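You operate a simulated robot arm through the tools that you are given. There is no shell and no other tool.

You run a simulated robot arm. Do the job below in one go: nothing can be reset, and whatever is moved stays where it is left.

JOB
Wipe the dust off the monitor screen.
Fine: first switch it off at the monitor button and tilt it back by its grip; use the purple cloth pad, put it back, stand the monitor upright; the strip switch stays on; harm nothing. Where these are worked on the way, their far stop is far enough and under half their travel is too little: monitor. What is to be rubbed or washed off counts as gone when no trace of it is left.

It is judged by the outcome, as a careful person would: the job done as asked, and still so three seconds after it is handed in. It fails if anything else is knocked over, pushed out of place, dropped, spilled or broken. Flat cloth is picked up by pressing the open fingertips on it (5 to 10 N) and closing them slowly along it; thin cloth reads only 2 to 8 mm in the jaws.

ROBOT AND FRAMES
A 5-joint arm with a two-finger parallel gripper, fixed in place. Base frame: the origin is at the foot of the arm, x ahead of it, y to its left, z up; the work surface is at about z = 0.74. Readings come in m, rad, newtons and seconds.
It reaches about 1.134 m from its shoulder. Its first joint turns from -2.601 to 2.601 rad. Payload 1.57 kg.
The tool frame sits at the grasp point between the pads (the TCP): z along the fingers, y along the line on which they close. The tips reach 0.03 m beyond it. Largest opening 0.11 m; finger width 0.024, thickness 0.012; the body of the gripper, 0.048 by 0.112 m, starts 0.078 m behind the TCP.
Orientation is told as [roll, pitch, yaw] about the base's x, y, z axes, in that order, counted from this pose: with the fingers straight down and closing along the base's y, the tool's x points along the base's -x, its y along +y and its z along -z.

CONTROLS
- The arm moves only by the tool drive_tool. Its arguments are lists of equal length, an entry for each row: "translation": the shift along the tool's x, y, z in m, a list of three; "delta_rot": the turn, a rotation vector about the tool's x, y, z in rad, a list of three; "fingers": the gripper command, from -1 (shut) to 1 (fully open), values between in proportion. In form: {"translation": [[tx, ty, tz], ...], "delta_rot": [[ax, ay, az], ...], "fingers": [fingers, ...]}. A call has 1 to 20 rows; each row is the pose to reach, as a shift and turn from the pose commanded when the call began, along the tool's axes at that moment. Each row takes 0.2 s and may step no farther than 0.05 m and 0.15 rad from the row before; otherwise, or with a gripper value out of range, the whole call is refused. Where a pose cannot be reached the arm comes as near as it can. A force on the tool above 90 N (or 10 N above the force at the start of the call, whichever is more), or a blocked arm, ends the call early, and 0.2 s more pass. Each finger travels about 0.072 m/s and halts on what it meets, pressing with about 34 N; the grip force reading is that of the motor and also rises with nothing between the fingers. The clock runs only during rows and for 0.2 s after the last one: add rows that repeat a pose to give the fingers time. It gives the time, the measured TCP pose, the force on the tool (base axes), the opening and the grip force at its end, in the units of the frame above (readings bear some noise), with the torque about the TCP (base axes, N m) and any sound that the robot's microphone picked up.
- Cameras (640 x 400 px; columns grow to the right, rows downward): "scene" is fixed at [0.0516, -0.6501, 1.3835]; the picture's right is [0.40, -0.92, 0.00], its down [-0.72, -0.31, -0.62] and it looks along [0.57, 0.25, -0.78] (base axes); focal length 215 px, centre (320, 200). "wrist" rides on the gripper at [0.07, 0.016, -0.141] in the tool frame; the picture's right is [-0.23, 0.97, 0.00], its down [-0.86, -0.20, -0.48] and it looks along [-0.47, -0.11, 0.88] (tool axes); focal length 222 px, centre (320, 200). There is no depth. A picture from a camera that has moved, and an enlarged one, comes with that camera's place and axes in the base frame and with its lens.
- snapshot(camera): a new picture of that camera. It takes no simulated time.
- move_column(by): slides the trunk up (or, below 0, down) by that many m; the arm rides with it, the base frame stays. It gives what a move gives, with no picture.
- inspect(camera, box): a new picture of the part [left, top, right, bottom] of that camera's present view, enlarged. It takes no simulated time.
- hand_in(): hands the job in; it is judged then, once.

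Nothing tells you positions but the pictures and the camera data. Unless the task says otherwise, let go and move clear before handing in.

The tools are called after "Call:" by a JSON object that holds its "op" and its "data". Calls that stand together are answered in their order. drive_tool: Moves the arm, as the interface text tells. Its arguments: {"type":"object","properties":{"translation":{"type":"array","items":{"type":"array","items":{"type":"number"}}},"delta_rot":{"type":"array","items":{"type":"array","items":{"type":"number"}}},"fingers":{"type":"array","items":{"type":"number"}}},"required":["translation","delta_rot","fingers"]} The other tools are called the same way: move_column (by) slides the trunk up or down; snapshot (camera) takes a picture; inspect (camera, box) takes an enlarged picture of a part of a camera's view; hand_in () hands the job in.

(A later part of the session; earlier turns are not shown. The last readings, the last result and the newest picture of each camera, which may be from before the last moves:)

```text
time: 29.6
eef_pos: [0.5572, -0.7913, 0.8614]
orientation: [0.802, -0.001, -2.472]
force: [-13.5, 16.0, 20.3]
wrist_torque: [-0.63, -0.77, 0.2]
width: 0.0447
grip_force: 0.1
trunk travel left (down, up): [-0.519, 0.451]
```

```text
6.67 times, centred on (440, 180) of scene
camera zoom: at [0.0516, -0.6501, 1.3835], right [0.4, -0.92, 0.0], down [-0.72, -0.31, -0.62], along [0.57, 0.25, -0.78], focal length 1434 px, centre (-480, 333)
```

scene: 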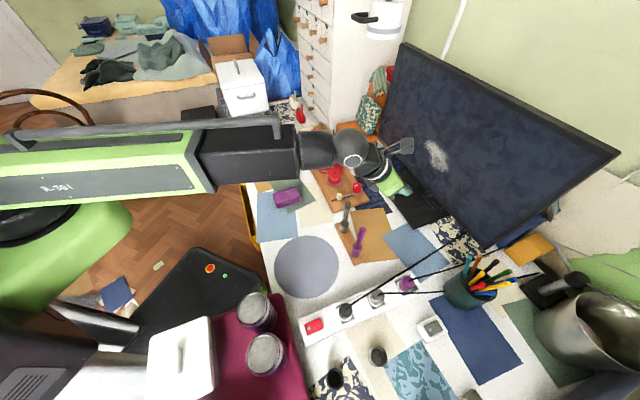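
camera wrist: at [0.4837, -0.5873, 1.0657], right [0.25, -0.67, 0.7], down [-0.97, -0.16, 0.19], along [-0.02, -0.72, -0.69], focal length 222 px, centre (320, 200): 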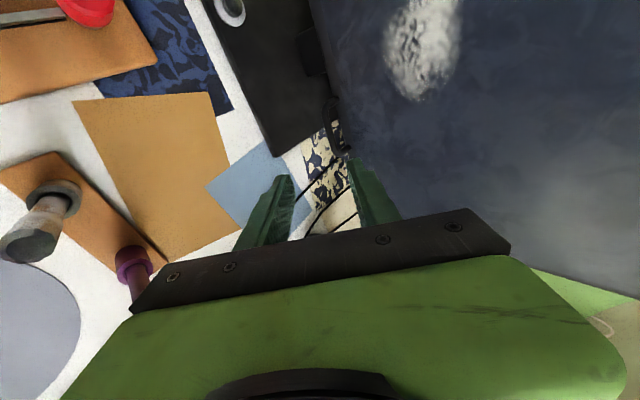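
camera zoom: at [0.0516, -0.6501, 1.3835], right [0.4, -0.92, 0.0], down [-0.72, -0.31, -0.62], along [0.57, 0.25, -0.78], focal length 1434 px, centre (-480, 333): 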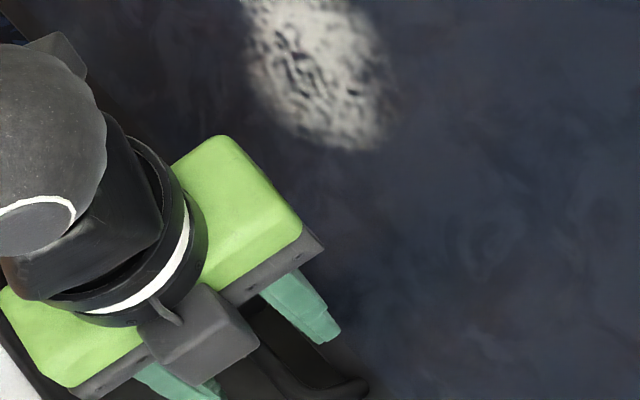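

The outer finger is touching the bezel, so the gap behind the bar is smaller than I took it to be. I'll back off along the tool axis and narrow the opening before re-approaching.

Call:
{"op": "drive_tool", "data": {"translation": [[0.0, -0.005, -0.0051], [0.0, -0.01, -0.0103]], "delta_rot": [[0, 0, 0], [0, 0, 0]], "fingers": [-0.18, -0.18]}}

Call:
{"op": "move_column", "data": {"by": 0.014}}

Call:
{"op": "drive_tool", "data": {"translation": [[0.0, 0, 0], [0.0, 0, 0]], "delta_rot": [[0, 0, 0], [0, 0, 0]], "fingers": [-0.5, -0.5]}}

Call:
{"op": "inspect", "data": {"camera": "wrist", "box": [220, 40, 460, 240]}}

Call:
{"op": "snapshot", "data": {"camera": "scene"}}

```text
time: 30.2
eef_pos: [0.5512, -0.7823, 0.8566]
orientation: [0.799, -0.001, -2.472]
force: [0.1, -0.2, 0.0]
wrist_torque: [-0.02, 0.0, -0.02]
width: 0.0454
grip_force: 0.0
trunk travel left (down, up): [-0.519, 0.451]
```

```text
time: 30.8
eef_pos: [0.5509, -0.7821, 0.8717]
orientation: [0.799, 0.0, -2.472]
force: [0.6, -0.3, 0.4]
wrist_torque: [0.02, -0.02, -0.01]
width: 0.0452
grip_force: 0.0
trunk travel left (down, up): [-0.533, 0.437]
```

```text
time: 31.4
eef_pos: [0.5505, -0.7824, 0.8719]
orientation: [0.8, 0.0, -2.471]
force: [0.3, -0.6, 0.2]
wrist_torque: [-0.02, 0.02, 0.01]
width: 0.0277
grip_force: 0.0
trunk travel left (down, up): [-0.533, 0.437]
```

```text
2.00 times, centred on (340, 140) of wrist
camera zoom: at [0.5496, -0.6695, 0.9818], right [0.24, -0.67, 0.7], down [-0.97, -0.15, 0.19], along [-0.02, -0.72, -0.69], focal length 444 px, centre (280, 320)
```

zoom: 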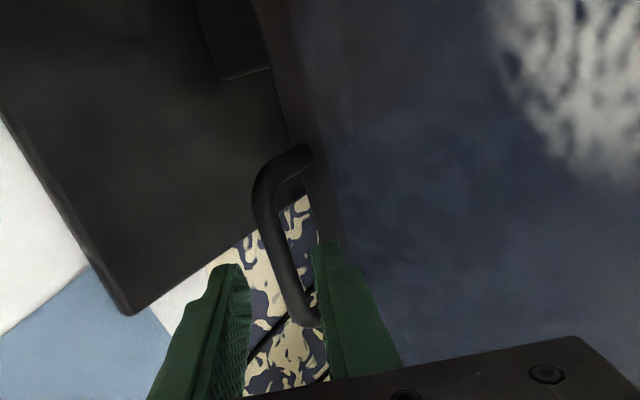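

```text
taken
```

scene: 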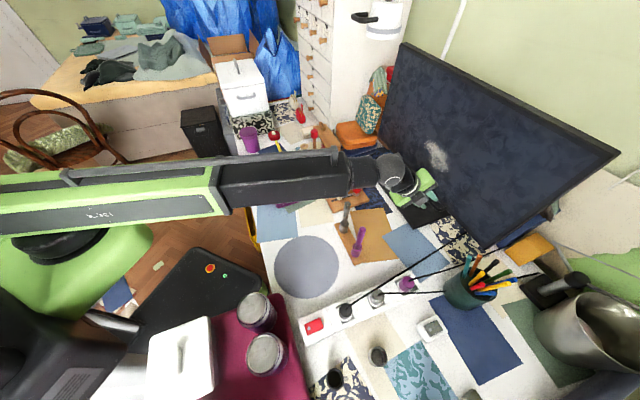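

Call:
{"op": "move_column", "data": {"by": -0.004}}

Call:
{"op": "drive_tool", "data": {"translation": [[0.0, 0.005, 0.0051]], "delta_rot": [[0, 0, 0]], "fingers": [-0.5]}}

Call:
{"op": "move_column", "data": {"by": -0.007}}

Call:
{"op": "drive_tool", "data": {"translation": [[0.0, 0.005, 0.0051]], "delta_rot": [[0, 0, 0]], "fingers": [-0.5]}}

Call:
{"op": "move_column", "data": {"by": -0.005}}

Call:
{"op": "inspect", "data": {"camera": "wrist", "box": [220, 40, 460, 240]}}

```text
time: 31.9
eef_pos: [0.5509, -0.782, 0.8669]
orientation: [0.799, -0.001, -2.471]
force: [0.1, 0.1, -0.4]
wrist_torque: [-0.01, -0.01, 0.0]
width: 0.0277
grip_force: 0.1
trunk travel left (down, up): [-0.529, 0.441]
```

```text
time: 32.3
eef_pos: [0.5556, -0.7882, 0.8672]
orientation: [0.801, -0.002, -2.471]
force: [-0.8, 0.1, -0.3]
wrist_torque: [0.02, -0.02, 0.0]
width: 0.0276
grip_force: 0.0
trunk travel left (down, up): [-0.529, 0.441]
```

```text
time: 32.9
eef_pos: [0.5565, -0.7879, 0.8614]
orientation: [0.8, 0.0, -2.471]
force: [-0.2, 0.1, -0.2]
wrist_torque: [-0.01, 0.01, -0.01]
width: 0.0274
grip_force: 0.2
trunk travel left (down, up): [-0.522, 0.448]
```

```text
time: 33.3
eef_pos: [0.5602, -0.7932, 0.8609]
orientation: [0.798, 0.0, -2.472]
force: [0.2, 0.2, -0.6]
wrist_torque: [0.0, 0.01, 0.03]
width: 0.0276
grip_force: 0.0
trunk travel left (down, up): [-0.522, 0.448]
```

```text
time: 33.8
eef_pos: [0.5599, -0.7929, 0.8559]
orientation: [0.799, 0.0, -2.471]
force: [-0.1, 0.5, 0.1]
wrist_torque: [0.0, 0.03, -0.03]
width: 0.0275
grip_force: 0.0
trunk travel left (down, up): [-0.517, 0.453]
```

```text
2.00 times, centred on (340, 140) of wrist
camera zoom: at [0.5588, -0.6806, 0.9658], right [0.24, -0.67, 0.7], down [-0.97, -0.15, 0.19], along [-0.02, -0.72, -0.69], focal length 444 px, centre (280, 320)
```

zoom: 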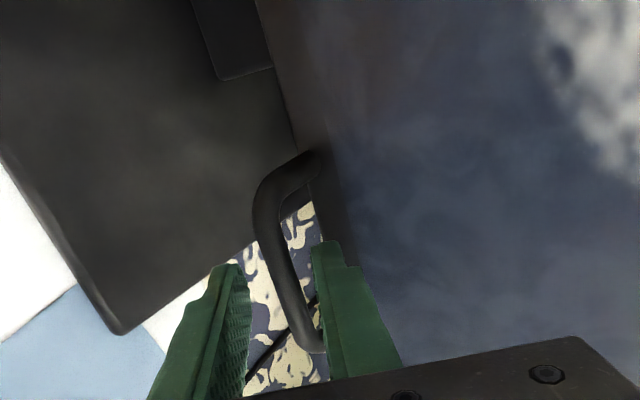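

Call:
{"op": "drive_tool", "data": {"translation": [[0.0, 0.0042, 0.0043]], "delta_rot": [[0, 0, 0]], "fingers": [-0.5]}}

Call:
{"op": "move_column", "data": {"by": -0.005}}

Call:
{"op": "inspect", "data": {"camera": "wrist", "box": [240, 60, 400, 200]}}

Call:
{"op": "inspect", "data": {"camera": "scene", "box": [400, 160, 480, 220]}}

```text
time: 34.2
eef_pos: [0.5621, -0.7975, 0.8585]
orientation: [0.799, 0.001, -2.47]
force: [-8.8, 10.3, 6.4]
wrist_torque: [-0.1, -0.18, 0.13]
width: 0.0237
grip_force: 0.1
trunk travel left (down, up): [-0.517, 0.453]
```

```text
time: 34.8
eef_pos: [0.5621, -0.7956, 0.856]
orientation: [0.806, 0.0, -2.471]
force: [-15.4, 18.8, 22.9]
wrist_torque: [-0.52, -0.69, 0.28]
width: 0.0276
grip_force: 0.1
trunk travel left (down, up): [-0.512, 0.458]
```

```text
2.86 times, centred on (320, 130) of wrist
camera zoom: at [0.5603, -0.6825, 0.9647], right [0.24, -0.67, 0.7], down [-0.97, -0.15, 0.19], along [-0.02, -0.73, -0.69], focal length 635 px, centre (320, 400)
```

zoom: 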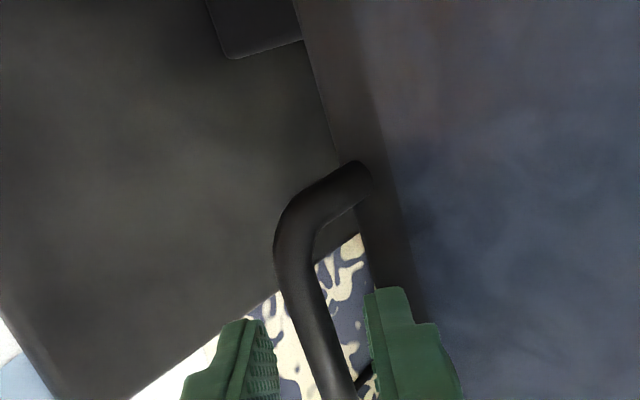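

```text
6.67 times, centred on (440, 190) of scene
camera zoom: at [0.0516, -0.6501, 1.3835], right [0.4, -0.92, 0.0], down [-0.72, -0.31, -0.62], along [0.57, 0.25, -0.78], focal length 1434 px, centre (-480, 267)
```

zoom: 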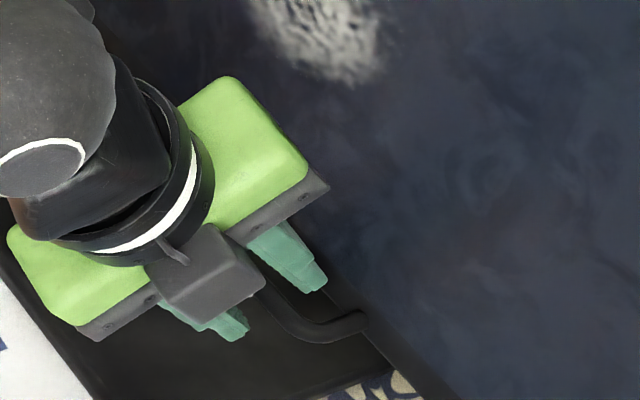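

The fingers already overlap the bar and only the outer finger tip touches the bezel. I'll ease back a few millimetres and close on the bar.

Call:
{"op": "drive_tool", "data": {"translation": [[0.0, -0.0035, -0.0036], [0.0, -0.0035, -0.0036], [0.0, -0.0035, -0.0036], [0.0, -0.0035, -0.0036]], "delta_rot": [[0, 0, 0], [0, 0, 0], [0, 0, 0], [0, 0, 0]], "fingers": [-0.6, -0.75, -0.9, -1]}}

Call:
{"op": "inspect", "data": {"camera": "wrist", "box": [240, 60, 400, 200]}}

```text
time: 35.8
eef_pos: [0.5607, -0.7956, 0.8569]
orientation: [0.814, -0.002, -2.47]
force: [15.3, -19.0, 37.1]
wrist_torque: [-0.56, -0.09, 0.64]
width: 0.0115
grip_force: 26.2
trunk travel left (down, up): [-0.512, 0.458]
```

```text
2.86 times, centred on (320, 130) of wrist
camera zoom: at [0.5591, -0.6806, 0.9648], right [0.24, -0.67, 0.71], down [-0.97, -0.15, 0.19], along [-0.02, -0.73, -0.68], focal length 635 px, centre (320, 400)
```

zoom: 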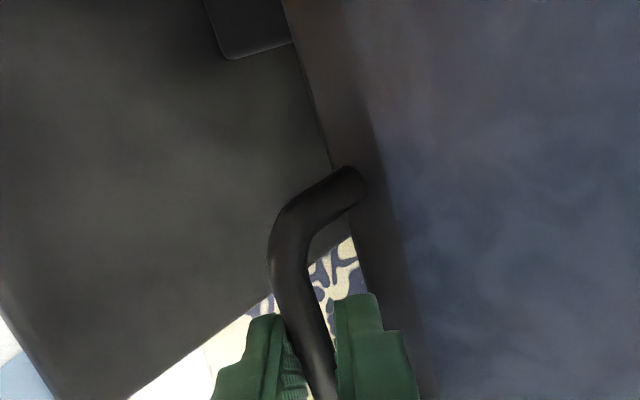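

Gripped on the bar (11.5 mm). I'll relieve the vertical preload, then feel which way the grip wants to move.

Call:
{"op": "move_column", "data": {"by": 0.006}}

Call:
{"op": "drive_tool", "data": {"translation": [[0.0, -0.0035, -0.0036], [0.0, -0.007, -0.0072]], "delta_rot": [[0, 0, 0], [0, 0, 0]], "fingers": [-1, -1]}}

Call:
{"op": "inspect", "data": {"camera": "scene", "box": [360, 30, 640, 260]}}

```text
time: 36.3
eef_pos: [0.5607, -0.7942, 0.8578]
orientation: [0.798, -0.001, -2.471]
force: [6.1, -6.7, 8.5]
wrist_torque: [-0.83, 0.65, -0.03]
width: 0.0116
grip_force: 28.9
trunk travel left (down, up): [-0.518, 0.452]
```

```text
time: 36.9
eef_pos: [0.5546, -0.7875, 0.8617]
orientation: [0.813, 0.0, -2.473]
force: [11.4, -26.5, 37.9]
wrist_torque: [-0.42, -0.12, 0.83]
width: 0.0115
grip_force: 29.2
trunk travel left (down, up): [-0.518, 0.452]
```

```text
1.74 times, centred on (500, 145) of scene
camera zoom: at [0.0516, -0.6501, 1.3835], right [0.4, -0.92, 0.0], down [-0.72, -0.31, -0.62], along [0.57, 0.25, -0.78], focal length 374 px, centre (7, 296)
```

zoom: 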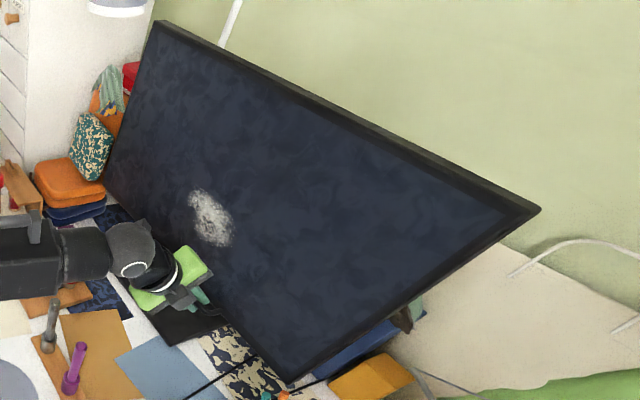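

The grip moves toward me and up, and the monitor tilts back. I'll follow the arc with alternating trunk and retract steps, watching the force for the stop.

Call:
{"op": "move_column", "data": {"by": 0.009}}

Call:
{"op": "drive_tool", "data": {"translation": [[0.0, -0.0035, -0.0036], [0.0, -0.007, -0.0072]], "delta_rot": [[0, 0, 0], [0, 0, 0]], "fingers": [-1, -1]}}

Call:
{"op": "move_column", "data": {"by": 0.007}}

Call:
{"op": "drive_tool", "data": {"translation": [[0.0, -0.0035, -0.0036], [0.0, -0.007, -0.0072]], "delta_rot": [[0, 0, 0], [0, 0, 0]], "fingers": [-1, -1]}}

Call:
{"op": "inspect", "data": {"camera": "scene", "box": [360, 30, 640, 260]}}

```text
time: 37.5
eef_pos: [0.5527, -0.7868, 0.8616]
orientation: [0.792, 0.0, -2.471]
force: [-13.5, 2.4, -24.4]
wrist_torque: [-0.61, 0.89, -0.04]
width: 0.0118
grip_force: 29.0
trunk travel left (down, up): [-0.527, 0.443]
```

```text
time: 38.1
eef_pos: [0.5484, -0.7814, 0.8664]
orientation: [0.804, 0.0, -2.474]
force: [-6.4, -18.3, 1.0]
wrist_torque: [-0.47, 0.41, 0.35]
width: 0.0115
grip_force: 29.4
trunk travel left (down, up): [-0.527, 0.443]
```

```text
time: 38.6
eef_pos: [0.5467, -0.7795, 0.868]
orientation: [0.787, -0.001, -2.471]
force: [-28.8, 6.1, -42.5]
wrist_torque: [-0.25, 0.8, 0.37]
width: 0.0117
grip_force: 28.8
trunk travel left (down, up): [-0.534, 0.436]
```

```text
time: 39.2
eef_pos: [0.5408, -0.7736, 0.8724]
orientation: [0.803, 0.0, -2.474]
force: [-14.0, -18.2, -8.3]
wrist_torque: [-0.48, 0.57, 0.26]
width: 0.0116
grip_force: 28.6
trunk travel left (down, up): [-0.534, 0.436]
```

```text
1.74 times, centred on (500, 145) of scene
camera zoom: at [0.0516, -0.6501, 1.3835], right [0.4, -0.92, 0.0], down [-0.72, -0.31, -0.62], along [0.57, 0.25, -0.78], focal length 374 px, centre (7, 296)
```

zoom: 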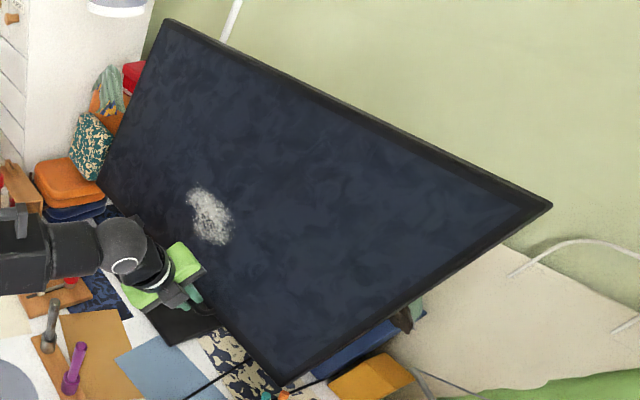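

Call:
{"op": "drive_tool", "data": {"translation": [[0.0, -0.0035, -0.0036], [0.0, -0.007, -0.0072]], "delta_rot": [[0, 0, 0], [0, 0, 0]], "fingers": [-1, -1]}}

Call:
{"op": "move_column", "data": {"by": 0.006}}

Call:
{"op": "drive_tool", "data": {"translation": [[0.0, -0.0035, -0.0036], [0.0, -0.007, -0.0072]], "delta_rot": [[0, 0, 0], [0, 0, 0]], "fingers": [-1, -1]}}

Call:
{"op": "move_column", "data": {"by": 0.006}}

Call:
{"op": "inspect", "data": {"camera": "scene", "box": [360, 30, 640, 260]}}

```text
time: 39.8
eef_pos: [0.5366, -0.766, 0.8781]
orientation: [0.818, 0.002, -2.473]
force: [13.2, -45.9, 42.6]
wrist_torque: [-0.66, -0.22, 0.58]
width: 0.0144
grip_force: 30.7
trunk travel left (down, up): [-0.534, 0.436]
```

```text
time: 40.4
eef_pos: [0.5359, -0.7651, 0.8804]
orientation: [0.811, -0.001, -2.474]
force: [7.2, -33.5, 26.1]
wrist_torque: [-0.85, 0.26, 0.19]
width: 0.0117
grip_force: 28.8
trunk travel left (down, up): [-0.54, 0.43]
```

```text
time: 41.0
eef_pos: [0.5305, -0.7589, 0.8825]
orientation: [0.816, -0.001, -2.473]
force: [16.8, -50.4, 44.2]
wrist_torque: [-0.67, -0.16, 0.65]
width: 0.0186
grip_force: 33.5
trunk travel left (down, up): [-0.54, 0.43]
```

```text
time: 41.5
eef_pos: [0.5316, -0.7599, 0.8865]
orientation: [0.813, 0.001, -2.474]
force: [20.2, -48.7, 32.7]
wrist_torque: [-0.69, -0.04, 0.42]
width: 0.0126
grip_force: 29.2
trunk travel left (down, up): [-0.546, 0.424]
```

```text
1.74 times, centred on (500, 145) of scene
camera zoom: at [0.0516, -0.6501, 1.3835], right [0.4, -0.92, 0.0], down [-0.72, -0.31, -0.62], along [0.57, 0.25, -0.78], focal length 374 px, centre (7, 296)
```

zoom: 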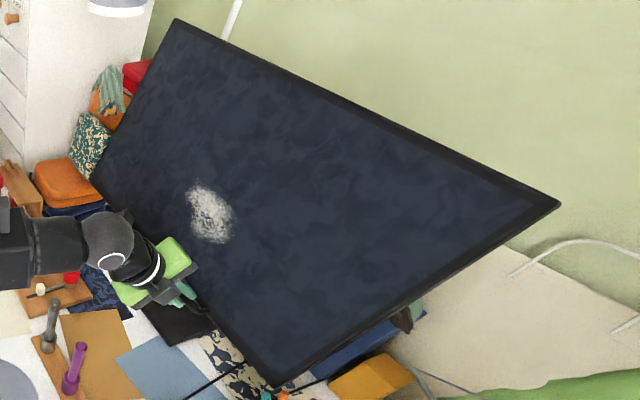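

The force has risen to about 50 N, so it may be at its stop, with a tilt of roughly 18°. I'll check with one more gentle pull.

Call:
{"op": "move_column", "data": {"by": 0.006}}

Call:
{"op": "drive_tool", "data": {"translation": [[0.0, -0.0035, -0.0036], [0.0, -0.0035, -0.0036], [0.0, -0.0035, -0.0036]], "delta_rot": [[0, 0, 0], [0, 0, 0], [0, 0, 0]], "fingers": [-1, -1, -1]}}

Call:
{"op": "inspect", "data": {"camera": "scene", "box": [360, 30, 640, 260]}}

Call:
{"op": "inspect", "data": {"camera": "wrist", "box": [240, 60, 400, 200]}}

```text
time: 42.1
eef_pos: [0.5315, -0.757, 0.8897]
orientation: [0.8, -0.001, -2.469]
force: [13.7, -27.2, -0.4]
wrist_torque: [-0.62, 0.28, 0.33]
width: 0.0117
grip_force: 27.9
trunk travel left (down, up): [-0.552, 0.418]
```

```text
time: 42.9
eef_pos: [0.5318, -0.7536, 0.8905]
orientation: [0.809, -0.001, -2.472]
force: [34.9, -36.0, 18.9]
wrist_torque: [-0.64, -0.36, 0.94]
width: 0.0115
grip_force: 29.4
trunk travel left (down, up): [-0.552, 0.418]
```

```text
1.74 times, centred on (500, 145) of scene
camera zoom: at [0.0516, -0.6501, 1.3835], right [0.4, -0.92, 0.0], down [-0.72, -0.31, -0.62], along [0.57, 0.25, -0.78], focal length 374 px, centre (7, 296)
```

zoom: 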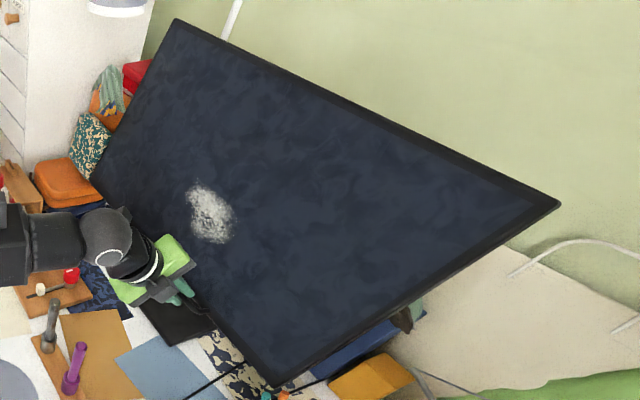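

```text
2.86 times, centred on (320, 130) of wrist
camera zoom: at [0.5285, -0.64, 1.0002], right [0.24, -0.67, 0.71], down [-0.97, -0.15, 0.19], along [-0.02, -0.73, -0.68], focal length 635 px, centre (320, 400)
```

zoom: 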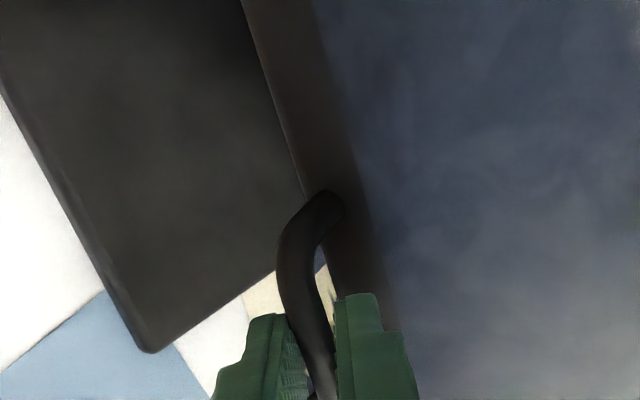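

It has stopped moving, so it is at the far stop with the base plate unmoved. I'll relieve the pull, open slightly and back out along the tool axis.

Call:
{"op": "drive_tool", "data": {"translation": [[0.0, 0.002, 0.0021], [0.0, 0.0042, 0.0043], [0.0, 0.0042, 0.0043], [0.0, 0.0042, 0.0043], [0.0, 0.0042, 0.0043]], "delta_rot": [[0, 0, 0], [0, 0, 0], [0, 0, 0], [0, 0, 0], [0, 0, 0]], "fingers": [-1, -1, -0.8, -0.6, -0.55]}}

Call:
{"op": "inspect", "data": {"camera": "wrist", "box": [240, 60, 400, 200]}}

Call:
{"op": "inspect", "data": {"camera": "scene", "box": [360, 30, 640, 260]}}

```text
time: 44.1
eef_pos: [0.5319, -0.7568, 0.8899]
orientation: [0.8, -0.001, -2.473]
force: [0.7, 0.4, -0.3]
wrist_torque: [0.01, 0.03, 0.01]
width: 0.0249
grip_force: 0.0
trunk travel left (down, up): [-0.552, 0.418]
```

```text
2.86 times, centred on (320, 130) of wrist
camera zoom: at [0.5297, -0.6432, 1.0008], right [0.24, -0.67, 0.7], down [-0.97, -0.15, 0.19], along [-0.02, -0.72, -0.69], focal length 635 px, centre (320, 400)
```

zoom: 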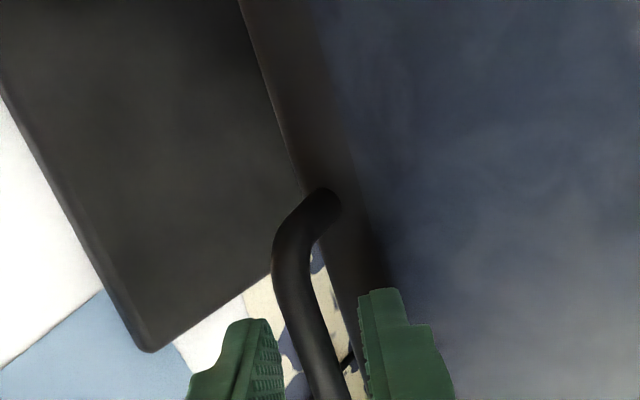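

```text
1.74 times, centred on (500, 145) of scene
camera zoom: at [0.0516, -0.6501, 1.3835], right [0.4, -0.92, 0.0], down [-0.72, -0.31, -0.62], along [0.57, 0.25, -0.78], focal length 374 px, centre (7, 296)
```

zoom: 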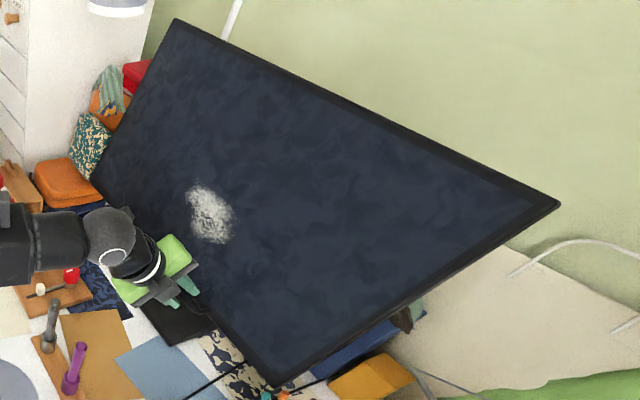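

Released cleanly and the monitor holds its tilt. I'll back out.

Call:
{"op": "move_column", "data": {"by": 0.006}}

Call:
{"op": "drive_tool", "data": {"translation": [[0.0, -0.0075, -0.0077]], "delta_rot": [[0, 0, 0]], "fingers": [-0.55]}}

Call:
{"op": "move_column", "data": {"by": 0.01}}

Call:
{"op": "drive_tool", "data": {"translation": [[0.0, -0.0075, -0.0077]], "delta_rot": [[0, 0, 0]], "fingers": [-0.55]}}

Call:
{"op": "move_column", "data": {"by": 0.03}}

Call:
{"op": "drive_tool", "data": {"translation": [[0.0, -0.028, -0.0287], [0.0, -0.056, -0.0574], [0.0, -0.07, -0.0717]], "delta_rot": [[0, 0, 0], [0, 0, 0], [0, 0, 0]], "fingers": [-0.55, -0.55, -0.55]}}

Call:
{"op": "snapshot", "data": {"camera": "scene"}}

Call:
{"op": "snapshot", "data": {"camera": "wrist"}}

```text
time: 44.6
eef_pos: [0.5311, -0.7562, 0.8975]
orientation: [0.798, -0.001, -2.472]
force: [0.2, -0.2, -1.1]
wrist_torque: [0.02, -0.02, -0.02]
width: 0.0248
grip_force: 0.1
trunk travel left (down, up): [-0.558, 0.412]
```

```text
time: 45.0
eef_pos: [0.5246, -0.7474, 0.8971]
orientation: [0.799, 0.001, -2.471]
force: [0.1, 0.1, -0.4]
wrist_torque: [0.0, 0.01, -0.02]
width: 0.025
grip_force: 0.1
trunk travel left (down, up): [-0.558, 0.412]
```

```text
time: 45.6
eef_pos: [0.5245, -0.7484, 0.907]
orientation: [0.798, 0.001, -2.471]
force: [0.9, 0.1, -0.7]
wrist_torque: [0.02, -0.02, -0.02]
width: 0.0248
grip_force: 0.1
trunk travel left (down, up): [-0.568, 0.402]
```

```text
time: 46.0
eef_pos: [0.5169, -0.7389, 0.9063]
orientation: [0.799, 0.0, -2.47]
force: [0.2, 0.7, 0.3]
wrist_torque: [0.01, 0.02, 0.01]
width: 0.0247
grip_force: 0.0
trunk travel left (down, up): [-0.568, 0.402]
```

```text
time: 46.8
eef_pos: [0.5167, -0.7396, 0.9373]
orientation: [0.798, 0.001, -2.472]
force: [-0.8, 0.9, 0.3]
wrist_torque: [0.03, 0.0, 0.0]
width: 0.0247
grip_force: 0.1
trunk travel left (down, up): [-0.598, 0.372]
```

```text
time: 47.6
eef_pos: [0.455, -0.6618, 0.9367]
orientation: [0.799, 0.0, -2.47]
force: [-1.0, 0.0, -0.4]
wrist_torque: [0.01, 0.03, 0.03]
width: 0.0249
grip_force: 0.1
trunk travel left (down, up): [-0.598, 0.372]
```

```text
taken
```

scene: 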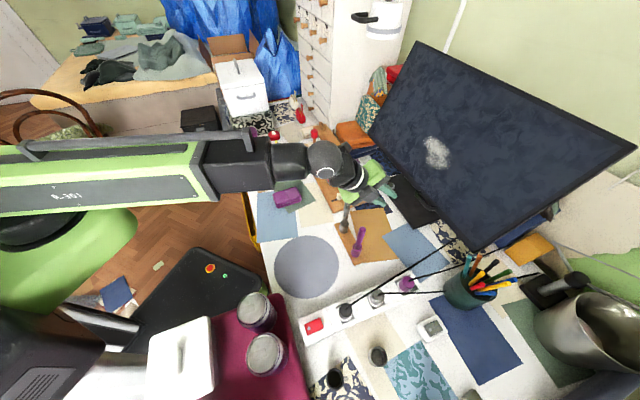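

```text
taken
camera wrist: at [0.4529, -0.5479, 1.0468], right [0.24, -0.67, 0.7], down [-0.97, -0.15, 0.19], along [-0.02, -0.72, -0.69], focal length 222 px, centre (320, 200)
```

wrist: 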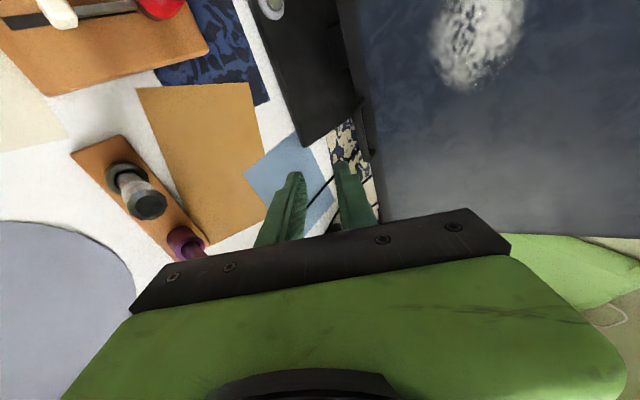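

The monitor stays tilted. Now for the cloth pad: I raise the trunk, bring the tool upright, and then go over the pad.

Call:
{"op": "move_column", "data": {"by": 0.13}}

Call:
{"op": "drive_tool", "data": {"translation": [[0, -0.0331, -0.0023], [0, -0.0655, -0.0091], [0, -0.0945, -0.0196], [0, -0.1219, -0.0337], [0, -0.1472, -0.0512], [0, -0.17, -0.0718]], "delta_rot": [[0.14, 0, 0], [0.28, 0, 0], [0.41, 0, 0], [0.54, 0, 0], [0.67, 0, 0], [0.8, 0, 0]], "fingers": [-0.5, -0.5, -0.5, -0.5, -0.5, -0.5]}}

```text
time: 49.1
eef_pos: [0.4548, -0.6619, 1.066]
orientation: [0.799, 0.0, -2.472]
force: [0.1, -0.6, 0.6]
wrist_torque: [0.04, 0.01, -0.03]
width: 0.0248
grip_force: 0.0
trunk travel left (down, up): [-0.728, 0.242]
```

```text
time: 50.5
eef_pos: [0.3485, -0.5271, 0.9952]
orientation: [-0.003, 0.002, -2.471]
force: [0.0, 0.2, 0.5]
wrist_torque: [0.01, 0.0, -0.02]
width: 0.0278
grip_force: 0.0
trunk travel left (down, up): [-0.728, 0.242]
```

Call:
{"op": "drive_tool", "data": {"translation": [[0.0164, -0.0062, 0], [0.0328, -0.0125, 0], [0.0492, -0.0187, 0], [0.0655, -0.0249, 0], [0.0819, -0.0312, 0], [0.0983, -0.0374, 0], [0.1147, -0.0436, 0], [0.1311, -0.0498, 0], [0.1475, -0.0561, 0], [0.1638, -0.0623, 0], [0.1802, -0.0685, 0], [0.1966, -0.0748, 0], [0.213, -0.081, 0], [0.213, -0.081, 0]], "delta_rot": [[0, 0, -0.139], [0, 0, -0.278], [0, 0, -0.417], [0, 0, -0.556], [0, 0, -0.695], [0, 0, -0.834], [0, 0, -0.973], [0, 0, -1.112], [0, 0, -1.251], [0, 0, -1.39], [0, 0, -1.53], [0, 0, -1.669], [0, 0, -1.808], [0, 0, -1.808]], "fingers": [-0.5, -0.5, -0.5, -0.5, -0.5, -0.5, -0.5, -0.5, 0, 0.5, 0.5, 0.5, 0.5, 0.5]}}

Call:
{"op": "snapshot", "data": {"camera": "wrist"}}

Call:
{"op": "inspect", "data": {"camera": "scene", "box": [240, 160, 340, 240]}}

```text
time: 53.5
eef_pos: [0.4659, -0.3335, 0.9941]
orientation: [0.0, -0.001, -0.662]
force: [0.2, 0.4, 1.0]
wrist_torque: [0.03, -0.01, 0.02]
width: 0.0828
grip_force: 0.1
trunk travel left (down, up): [-0.728, 0.242]
```

```text
taken
camera wrist: at [0.4207, -0.2776, 1.1359], right [0.78, 0.63, 0.0], down [0.55, -0.68, 0.48], along [0.3, -0.37, -0.88], focal length 222 px, centre (320, 200)
```

wrist: 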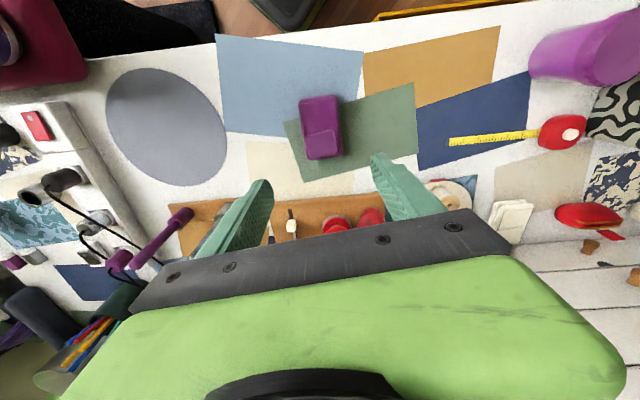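

```text
5.00 times, centred on (290, 200) of scene
camera zoom: at [0.0516, -0.6501, 1.3835], right [0.4, -0.92, 0.0], down [-0.72, -0.31, -0.62], along [0.57, 0.25, -0.78], focal length 1076 px, centre (470, 200)
```

zoom: 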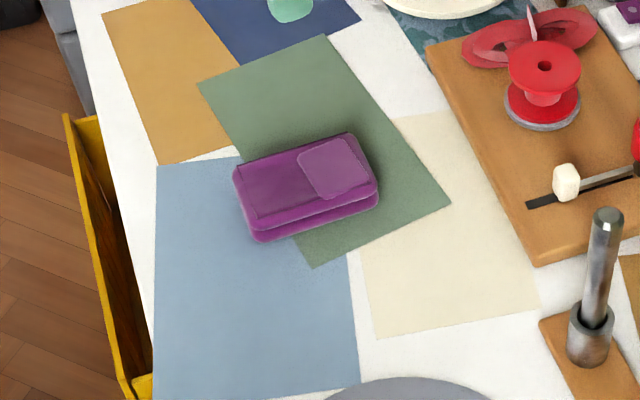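

The pad is about 94 × 56 × 28 mm, centred near (0.467, -0.331) with its long axis at -41.5°. I'll align the jaws across its short side and descend.

Call:
{"op": "drive_tool", "data": {"translation": [[-0.0004, 0.0021, 0], [-0.0008, 0.0026, 0]], "delta_rot": [[0, 0, 0.03], [0, 0, 0.062]], "fingers": [0.6, 0.6]}}

Call:
{"op": "move_column", "data": {"by": -0.15}}

Call:
{"op": "snapshot", "data": {"camera": "wrist"}}

Call:
{"op": "inspect", "data": {"camera": "scene", "box": [240, 160, 340, 240]}}

```text
time: 54.1
eef_pos: [0.466, -0.3316, 0.9942]
orientation: [0.0, 0.0, -0.725]
force: [0.0, -0.1, -0.2]
wrist_torque: [0.04, 0.01, 0.0]
width: 0.088
grip_force: 0.1
trunk travel left (down, up): [-0.728, 0.242]
```

```text
time: 55.9
eef_pos: [0.4662, -0.3309, 0.8441]
orientation: [0.001, -0.001, -0.724]
force: [-0.3, -0.8, 0.0]
wrist_torque: [0.02, 0.0, 0.0]
width: 0.0879
grip_force: 0.0
trunk travel left (down, up): [-0.578, 0.392]
```

```text
taken
camera wrist: at [0.4259, -0.2732, 0.986], right [0.82, 0.58, 0.0], down [0.51, -0.72, 0.48], along [0.28, -0.39, -0.88], focal length 222 px, centre (320, 200)
```

wrist: 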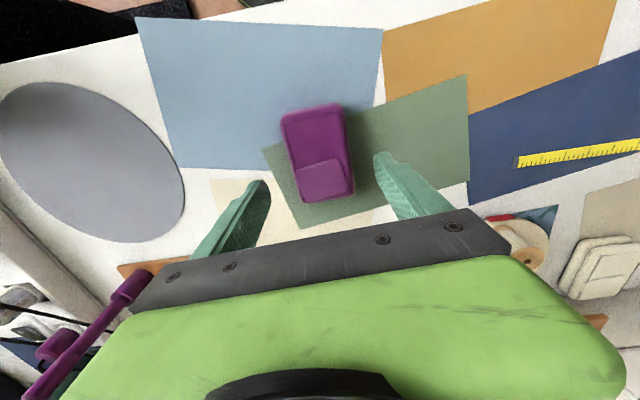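

```text
5.00 times, centred on (290, 200) of scene
camera zoom: at [0.0516, -0.6501, 1.3835], right [0.4, -0.92, 0.0], down [-0.72, -0.31, -0.62], along [0.57, 0.25, -0.78], focal length 1076 px, centre (470, 200)
```

zoom: 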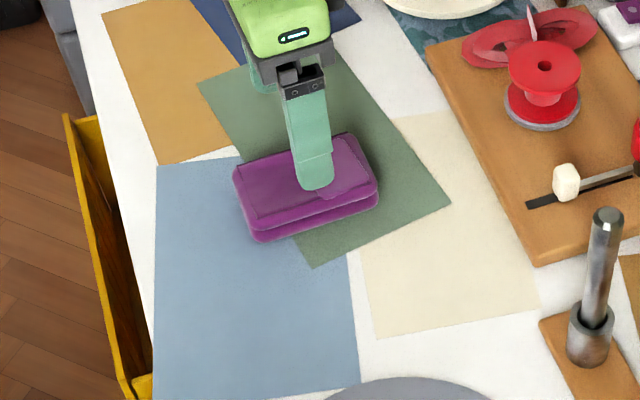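

Call:
{"op": "drive_tool", "data": {"translation": [[0.005, -0.001, 0]], "delta_rot": [[0, 0, 0]], "fingers": [0.6]}}

Call:
{"op": "move_column", "data": {"by": -0.045}}

Call:
{"op": "move_column", "data": {"by": -0.013}}

Call:
{"op": "snapshot", "data": {"camera": "wrist"}}

Call:
{"op": "inspect", "data": {"camera": "scene", "box": [240, 160, 340, 240]}}

```text
time: 56.3
eef_pos: [0.4635, -0.3287, 0.8455]
orientation: [0.0, -0.001, -0.724]
force: [-0.1, 0.2, 1.2]
wrist_torque: [-0.02, -0.02, 0.01]
width: 0.088
grip_force: 0.0
trunk travel left (down, up): [-0.578, 0.392]
```

```text
time: 57.2
eef_pos: [0.4627, -0.3278, 0.7994]
orientation: [-0.001, 0.0, -0.723]
force: [-0.3, 0.6, 0.6]
wrist_torque: [-0.01, -0.03, -0.02]
width: 0.088
grip_force: 0.1
trunk travel left (down, up): [-0.533, 0.437]
```

```text
time: 57.8
eef_pos: [0.4636, -0.3285, 0.7867]
orientation: [0.002, 0.0, -0.724]
force: [-0.1, 0.5, -1.0]
wrist_torque: [-0.02, -0.01, 0.0]
width: 0.088
grip_force: 0.1
trunk travel left (down, up): [-0.52, 0.45]
```

```text
taken
camera wrist: at [0.4216, -0.2708, 0.9279], right [0.82, 0.58, 0.0], down [0.51, -0.72, 0.48], along [0.28, -0.39, -0.88], focal length 222 px, centre (320, 200)
```

wrist: 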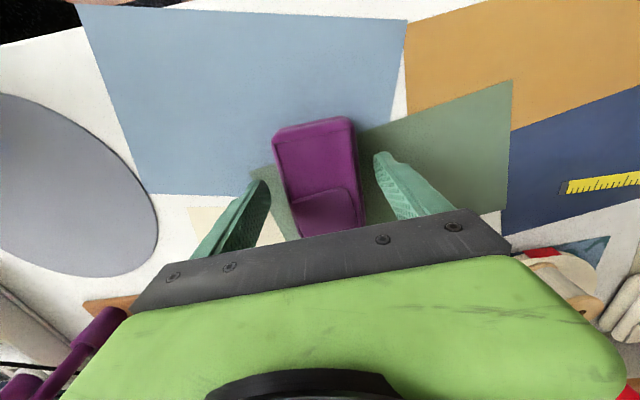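

```text
5.00 times, centred on (290, 200) of scene
camera zoom: at [0.0516, -0.6501, 1.3835], right [0.4, -0.92, 0.0], down [-0.72, -0.31, -0.62], along [0.57, 0.25, -0.78], focal length 1076 px, centre (470, 200)
```

zoom: 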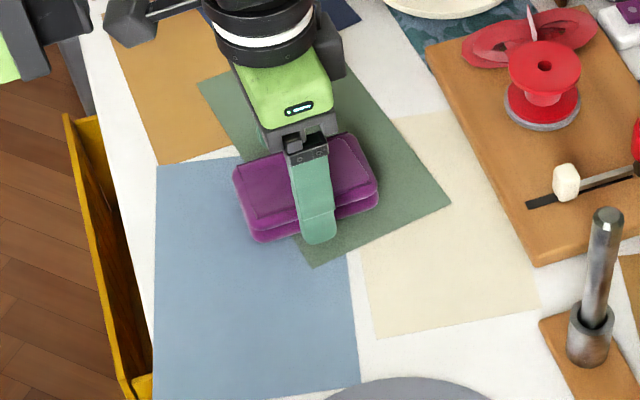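

The fingertips straddle the pad at mid-thickness. I'll close slowly.

Call:
{"op": "drive_tool", "data": {"translation": [[0, 0, 0], [0, 0, 0], [0, 0, 0], [0, 0, 0], [0, 0, 0], [0, 0, 0], [0, 0, 0], [0, 0, 0], [0, 0, 0]], "delta_rot": [[0, 0, 0], [0, 0, 0], [0, 0, 0], [0, 0, 0], [0, 0, 0], [0, 0, 0], [0, 0, 0], [0, 0, 0], [0, 0, 0]], "fingers": [0.4, 0.25, 0.1, 0.0, -0.1, -0.2, -0.3, -0.4, -0.5]}}

Call:
{"op": "inspect", "data": {"camera": "scene", "box": [240, 160, 340, 240]}}

Call:
{"op": "snapshot", "data": {"camera": "wrist"}}

```text
time: 59.8
eef_pos: [0.4618, -0.3284, 0.786]
orientation: [0.001, 0.0, -0.725]
force: [0.0, 0.0, 0.6]
wrist_torque: [-0.01, -0.03, 0.0]
width: 0.0612
grip_force: 33.7
trunk travel left (down, up): [-0.52, 0.45]
```

```text
5.00 times, centred on (290, 200) of scene
camera zoom: at [0.0516, -0.6501, 1.3835], right [0.4, -0.92, 0.0], down [-0.72, -0.31, -0.62], along [0.57, 0.25, -0.78], focal length 1076 px, centre (470, 200)
```

zoom: 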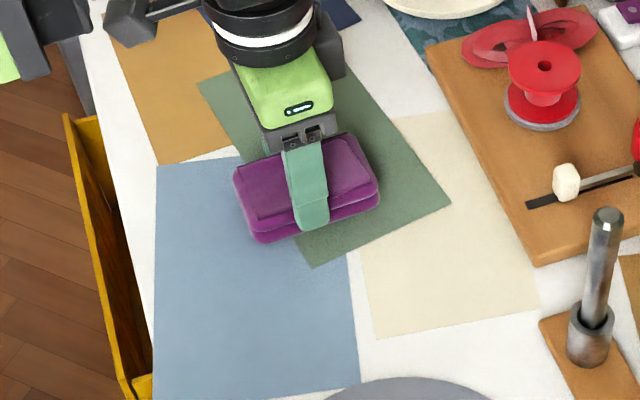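

```text
taken
camera wrist: at [0.4216, -0.2708, 0.9279], right [0.82, 0.58, 0.0], down [0.51, -0.72, 0.48], along [0.28, -0.39, -0.88], focal length 222 px, centre (320, 200)
```

wrist: 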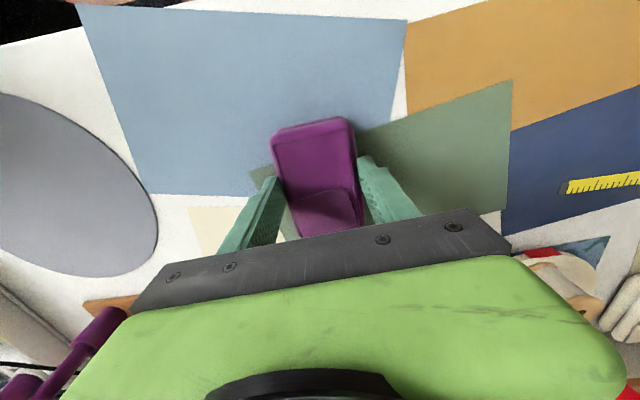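

Firm grip at 61 mm. I'll lift.

Call:
{"op": "move_column", "data": {"by": 0.03}}

Call:
{"op": "inspect", "data": {"camera": "scene", "box": [240, 160, 340, 240]}}

Call:
{"op": "move_column", "data": {"by": 0.22}}

Call:
{"op": "snapshot", "data": {"camera": "scene"}}

Call:
{"op": "snapshot", "data": {"camera": "wrist"}}

```text
time: 60.5
eef_pos: [0.4634, -0.3288, 0.8171]
orientation: [-0.001, -0.001, -0.725]
force: [0.2, -1.1, 0.2]
wrist_torque: [-0.01, 0.02, 0.01]
width: 0.0609
grip_force: 33.9
trunk travel left (down, up): [-0.55, 0.42]
```

```text
5.00 times, centred on (290, 200) of scene
camera zoom: at [0.0516, -0.6501, 1.3835], right [0.4, -0.92, 0.0], down [-0.72, -0.31, -0.62], along [0.57, 0.25, -0.78], focal length 1076 px, centre (470, 200)
```

zoom: 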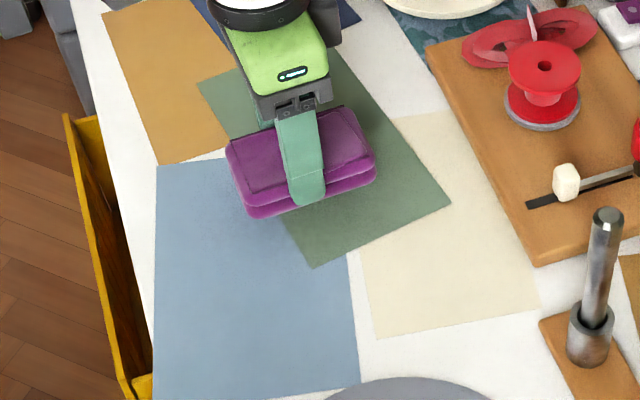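

```text
time: 62.9
eef_pos: [0.4628, -0.328, 1.0367]
orientation: [0.0, 0.0, -0.723]
force: [0.2, -0.2, 0.3]
wrist_torque: [-0.01, 0.0, -0.03]
width: 0.0606
grip_force: 33.9
trunk travel left (down, up): [-0.77, 0.2]
```

```text
taken
```

scene: 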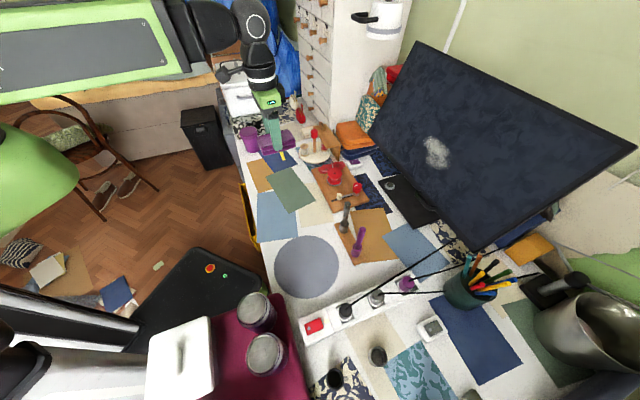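

```text
taken
camera wrist: at [0.4216, -0.2708, 1.1779], right [0.82, 0.58, 0.0], down [0.51, -0.72, 0.48], along [0.28, -0.39, -0.88], focal length 222 px, centre (320, 200)
```

wrist: 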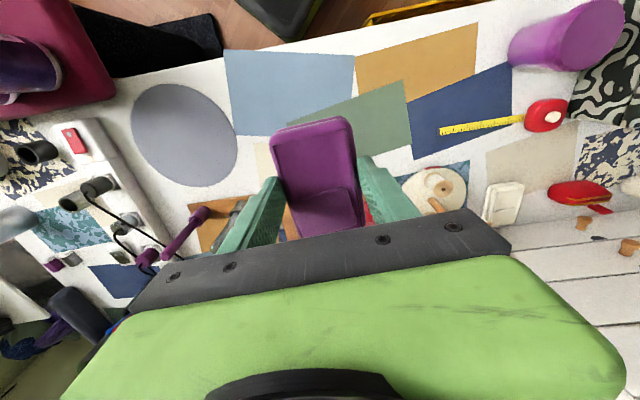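

The pad is held securely, with its wiping face about 45 mm beyond the TCP. Next I swing toward the monitor with the pad's long side set horizontal, then tilt the tool to face the screen (tilted back about 20°).

Call:
{"op": "drive_tool", "data": {"translation": [[-0.0039, -0.0148, 0], [-0.0079, -0.0295, 0], [-0.0118, -0.0443, 0], [-0.0158, -0.059, 0], [-0.0197, -0.0738, 0], [-0.0237, -0.0886, 0], [-0.0276, -0.1033, 0], [-0.0315, -0.1181, 0], [-0.0355, -0.1328, 0], [-0.0394, -0.1476, 0], [-0.0434, -0.1623, 0], [-0.0473, -0.1771, 0], [-0.0473, -0.1771, 0]], "delta_rot": [[0, 0, 0.139], [0, 0, 0.278], [0, 0, 0.417], [0, 0, 0.556], [0, 0, 0.695], [0, 0, 0.834], [0, 0, 0.972], [0, 0, 1.111], [0, 0, 1.25], [0, 0, 1.389], [0, 0, 1.528], [0, 0, 1.667], [0, 0, 1.667]], "fingers": [-0.6, -0.6, -0.6, -0.6, -0.6, -0.6, -0.6, -0.6, -0.6, -0.6, -0.6, -0.6, -0.6]}}

Call:
{"op": "drive_tool", "data": {"translation": [[0, 0.0319, -0.0022], [0, 0.0632, -0.0086], [0, 0.0934, -0.0192], [0, 0.1219, -0.0337], [0, 0.1481, -0.052], [0, 0.1716, -0.0735], [0, 0.192, -0.0981], [0, 0.209, -0.1253], [0, 0.2225, -0.1555], [0, 0.2225, -0.1555]], "delta_rot": [[-0.135, 0, 0], [-0.27, 0, 0], [-0.405, 0, 0], [-0.54, 0, 0], [-0.675, 0, 0], [-0.81, 0, 0], [-0.945, 0, 0], [-1.08, 0, 0], [-1.22, 0, 0], [-1.22, 0, 0]], "fingers": [-0.6, -0.6, -0.6, -0.6, -0.6, -0.6, -0.6, -0.6, -0.6, -0.6]}}

Call:
{"op": "snapshot", "data": {"camera": "scene"}}

Call:
{"op": "snapshot", "data": {"camera": "wrist"}}

```text
time: 65.7
eef_pos: [0.3806, -0.4928, 1.0378]
orientation: [0.0, 0.001, -2.395]
force: [0.7, -0.7, -1.0]
wrist_torque: [-0.02, 0.0, -0.02]
width: 0.0609
grip_force: 34.0
trunk travel left (down, up): [-0.77, 0.2]
```

```text
time: 67.9
eef_pos: [0.5321, -0.6558, 1.1933]
orientation: [1.221, 0.0, -2.392]
force: [-0.3, 0.7, -1.4]
wrist_torque: [0.01, 0.06, 0.0]
width: 0.0608
grip_force: 34.2
trunk travel left (down, up): [-0.77, 0.2]
```

```text
taken
```

scene: 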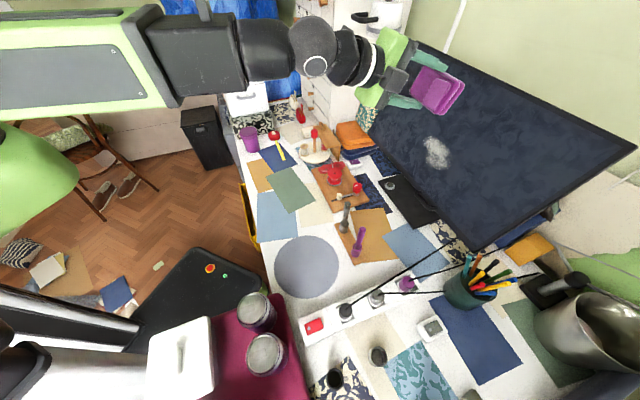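

```text
taken
camera wrist: at [0.4969, -0.5164, 1.2566], right [0.06, -0.4, 0.91], down [-0.98, -0.2, -0.02], along [0.2, -0.89, -0.4], focal length 222 px, centre (320, 200)
```

wrist: 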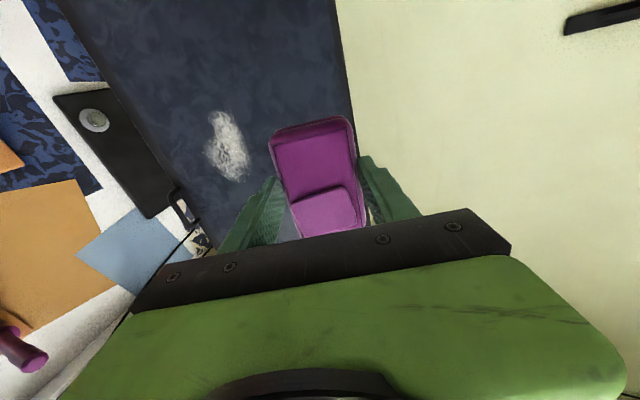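

The stereo fix puts the dust centre at about (0.645, -0.766, 0.977). I'll lower the trunk to the dust's height with about 10 cm standoff.

Call:
{"op": "move_column", "data": {"by": -0.2}}

Call:
{"op": "snapshot", "data": {"camera": "wrist"}}

Call:
{"op": "inspect", "data": {"camera": "scene", "box": [340, 60, 540, 210]}}

```text
time: 70.0
eef_pos: [0.5329, -0.6564, 0.9934]
orientation: [1.22, -0.001, -2.391]
force: [0.6, -0.1, -0.7]
wrist_torque: [-0.03, -0.02, -0.03]
width: 0.0605
grip_force: 33.5
trunk travel left (down, up): [-0.57, 0.4]
```

```text
taken
camera wrist: at [0.4969, -0.5164, 1.0565], right [0.06, -0.4, 0.91], down [-0.98, -0.2, -0.02], along [0.2, -0.89, -0.4], focal length 222 px, centre (320, 200)
```

wrist: 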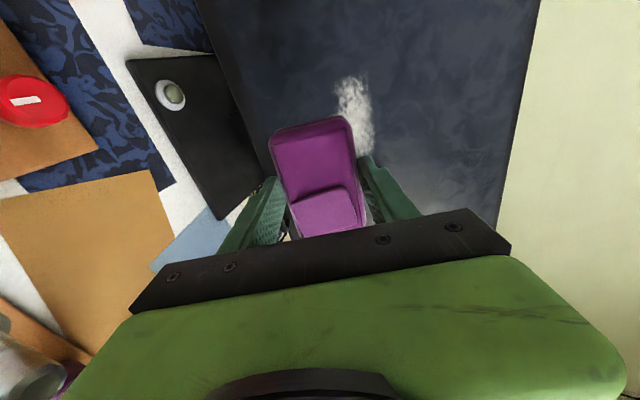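

```text
2.67 times, centred on (440, 135) of scene
camera zoom: at [0.0516, -0.6501, 1.3835], right [0.4, -0.92, 0.0], down [-0.72, -0.31, -0.62], along [0.57, 0.25, -0.78], focal length 574 px, centre (0, 373)
```

zoom: 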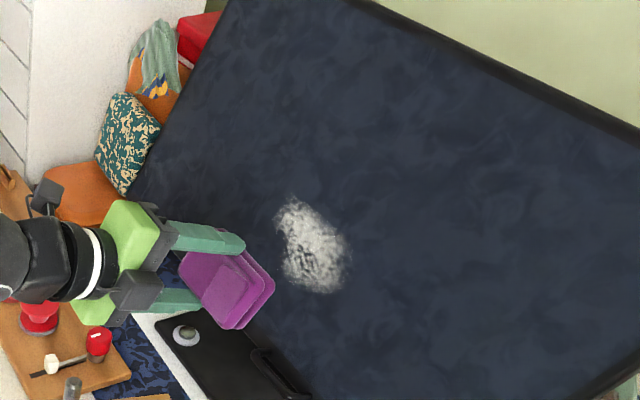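

The pad is facing the dust. I'll approach straight, then inch in until I feel contact.

Call:
{"op": "drive_tool", "data": {"translation": [[0, 0.0138, 0.0376], [0, 0.0275, 0.0751], [0, 0.0326, 0.0892], [0, 0.0326, 0.0892]], "delta_rot": [[0, 0, 0], [0, 0, 0], [0, 0, 0], [0, 0, 0]], "fingers": [-0.6, -0.6, -0.6, -0.6]}}

Call:
{"op": "inspect", "data": {"camera": "scene", "box": [380, 90, 500, 180]}}

Call:
{"op": "snapshot", "data": {"camera": "wrist"}}

```text
time: 71.0
eef_pos: [0.5985, -0.7268, 0.9936]
orientation: [1.219, -0.001, -2.392]
force: [-0.2, -0.1, -0.4]
wrist_torque: [0.0, 0.05, -0.01]
width: 0.061
grip_force: 33.7
trunk travel left (down, up): [-0.57, 0.4]
```

```text
4.44 times, centred on (440, 135) of scene
camera zoom: at [0.0516, -0.6501, 1.3835], right [0.4, -0.92, 0.0], down [-0.72, -0.31, -0.62], along [0.57, 0.25, -0.78], focal length 956 px, centre (-213, 489)
```

zoom: 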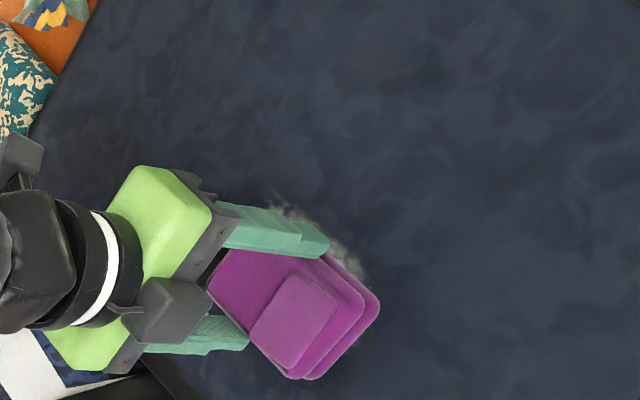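

```text
taken
camera wrist: at [0.5616, -0.5857, 1.0564], right [0.06, -0.4, 0.91], down [-0.98, -0.2, -0.02], along [0.2, -0.89, -0.41], focal length 222 px, centre (320, 200)
```

wrist: 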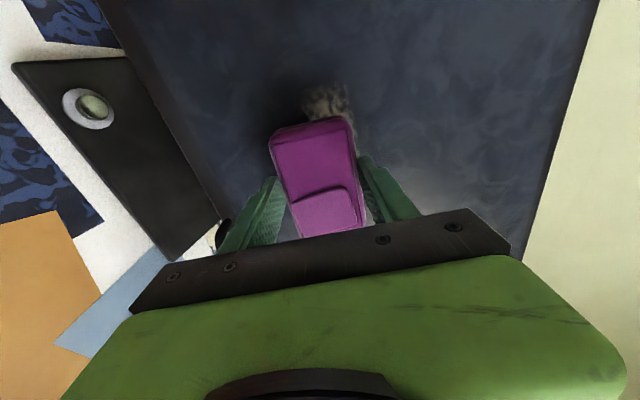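

Call:
{"op": "drive_tool", "data": {"translation": [[0, 0.001, 0.0028], [0, 0.0021, 0.0056]], "delta_rot": [[0, 0, 0], [0, 0, 0]], "fingers": [-0.6, -0.6]}}

Call:
{"op": "drive_tool", "data": {"translation": [[0, 0.001, 0.0028], [0, 0.0014, 0.0038]], "delta_rot": [[0, 0, 0], [0, 0, 0]], "fingers": [-0.6, -0.6]}}

```text
time: 71.6
eef_pos: [0.601, -0.7288, 0.9936]
orientation: [1.218, 0.001, -2.392]
force: [-1.4, 0.6, 0.5]
wrist_torque: [-0.03, -0.08, 0.01]
width: 0.0611
grip_force: 33.7
trunk travel left (down, up): [-0.57, 0.4]
```

```text
time: 72.2
eef_pos: [0.6021, -0.7315, 0.9942]
orientation: [1.221, 0.001, -2.391]
force: [-18.5, 17.5, -2.9]
wrist_torque: [0.03, 0.16, 1.01]
width: 0.061
grip_force: 34.3
trunk travel left (down, up): [-0.57, 0.4]
```

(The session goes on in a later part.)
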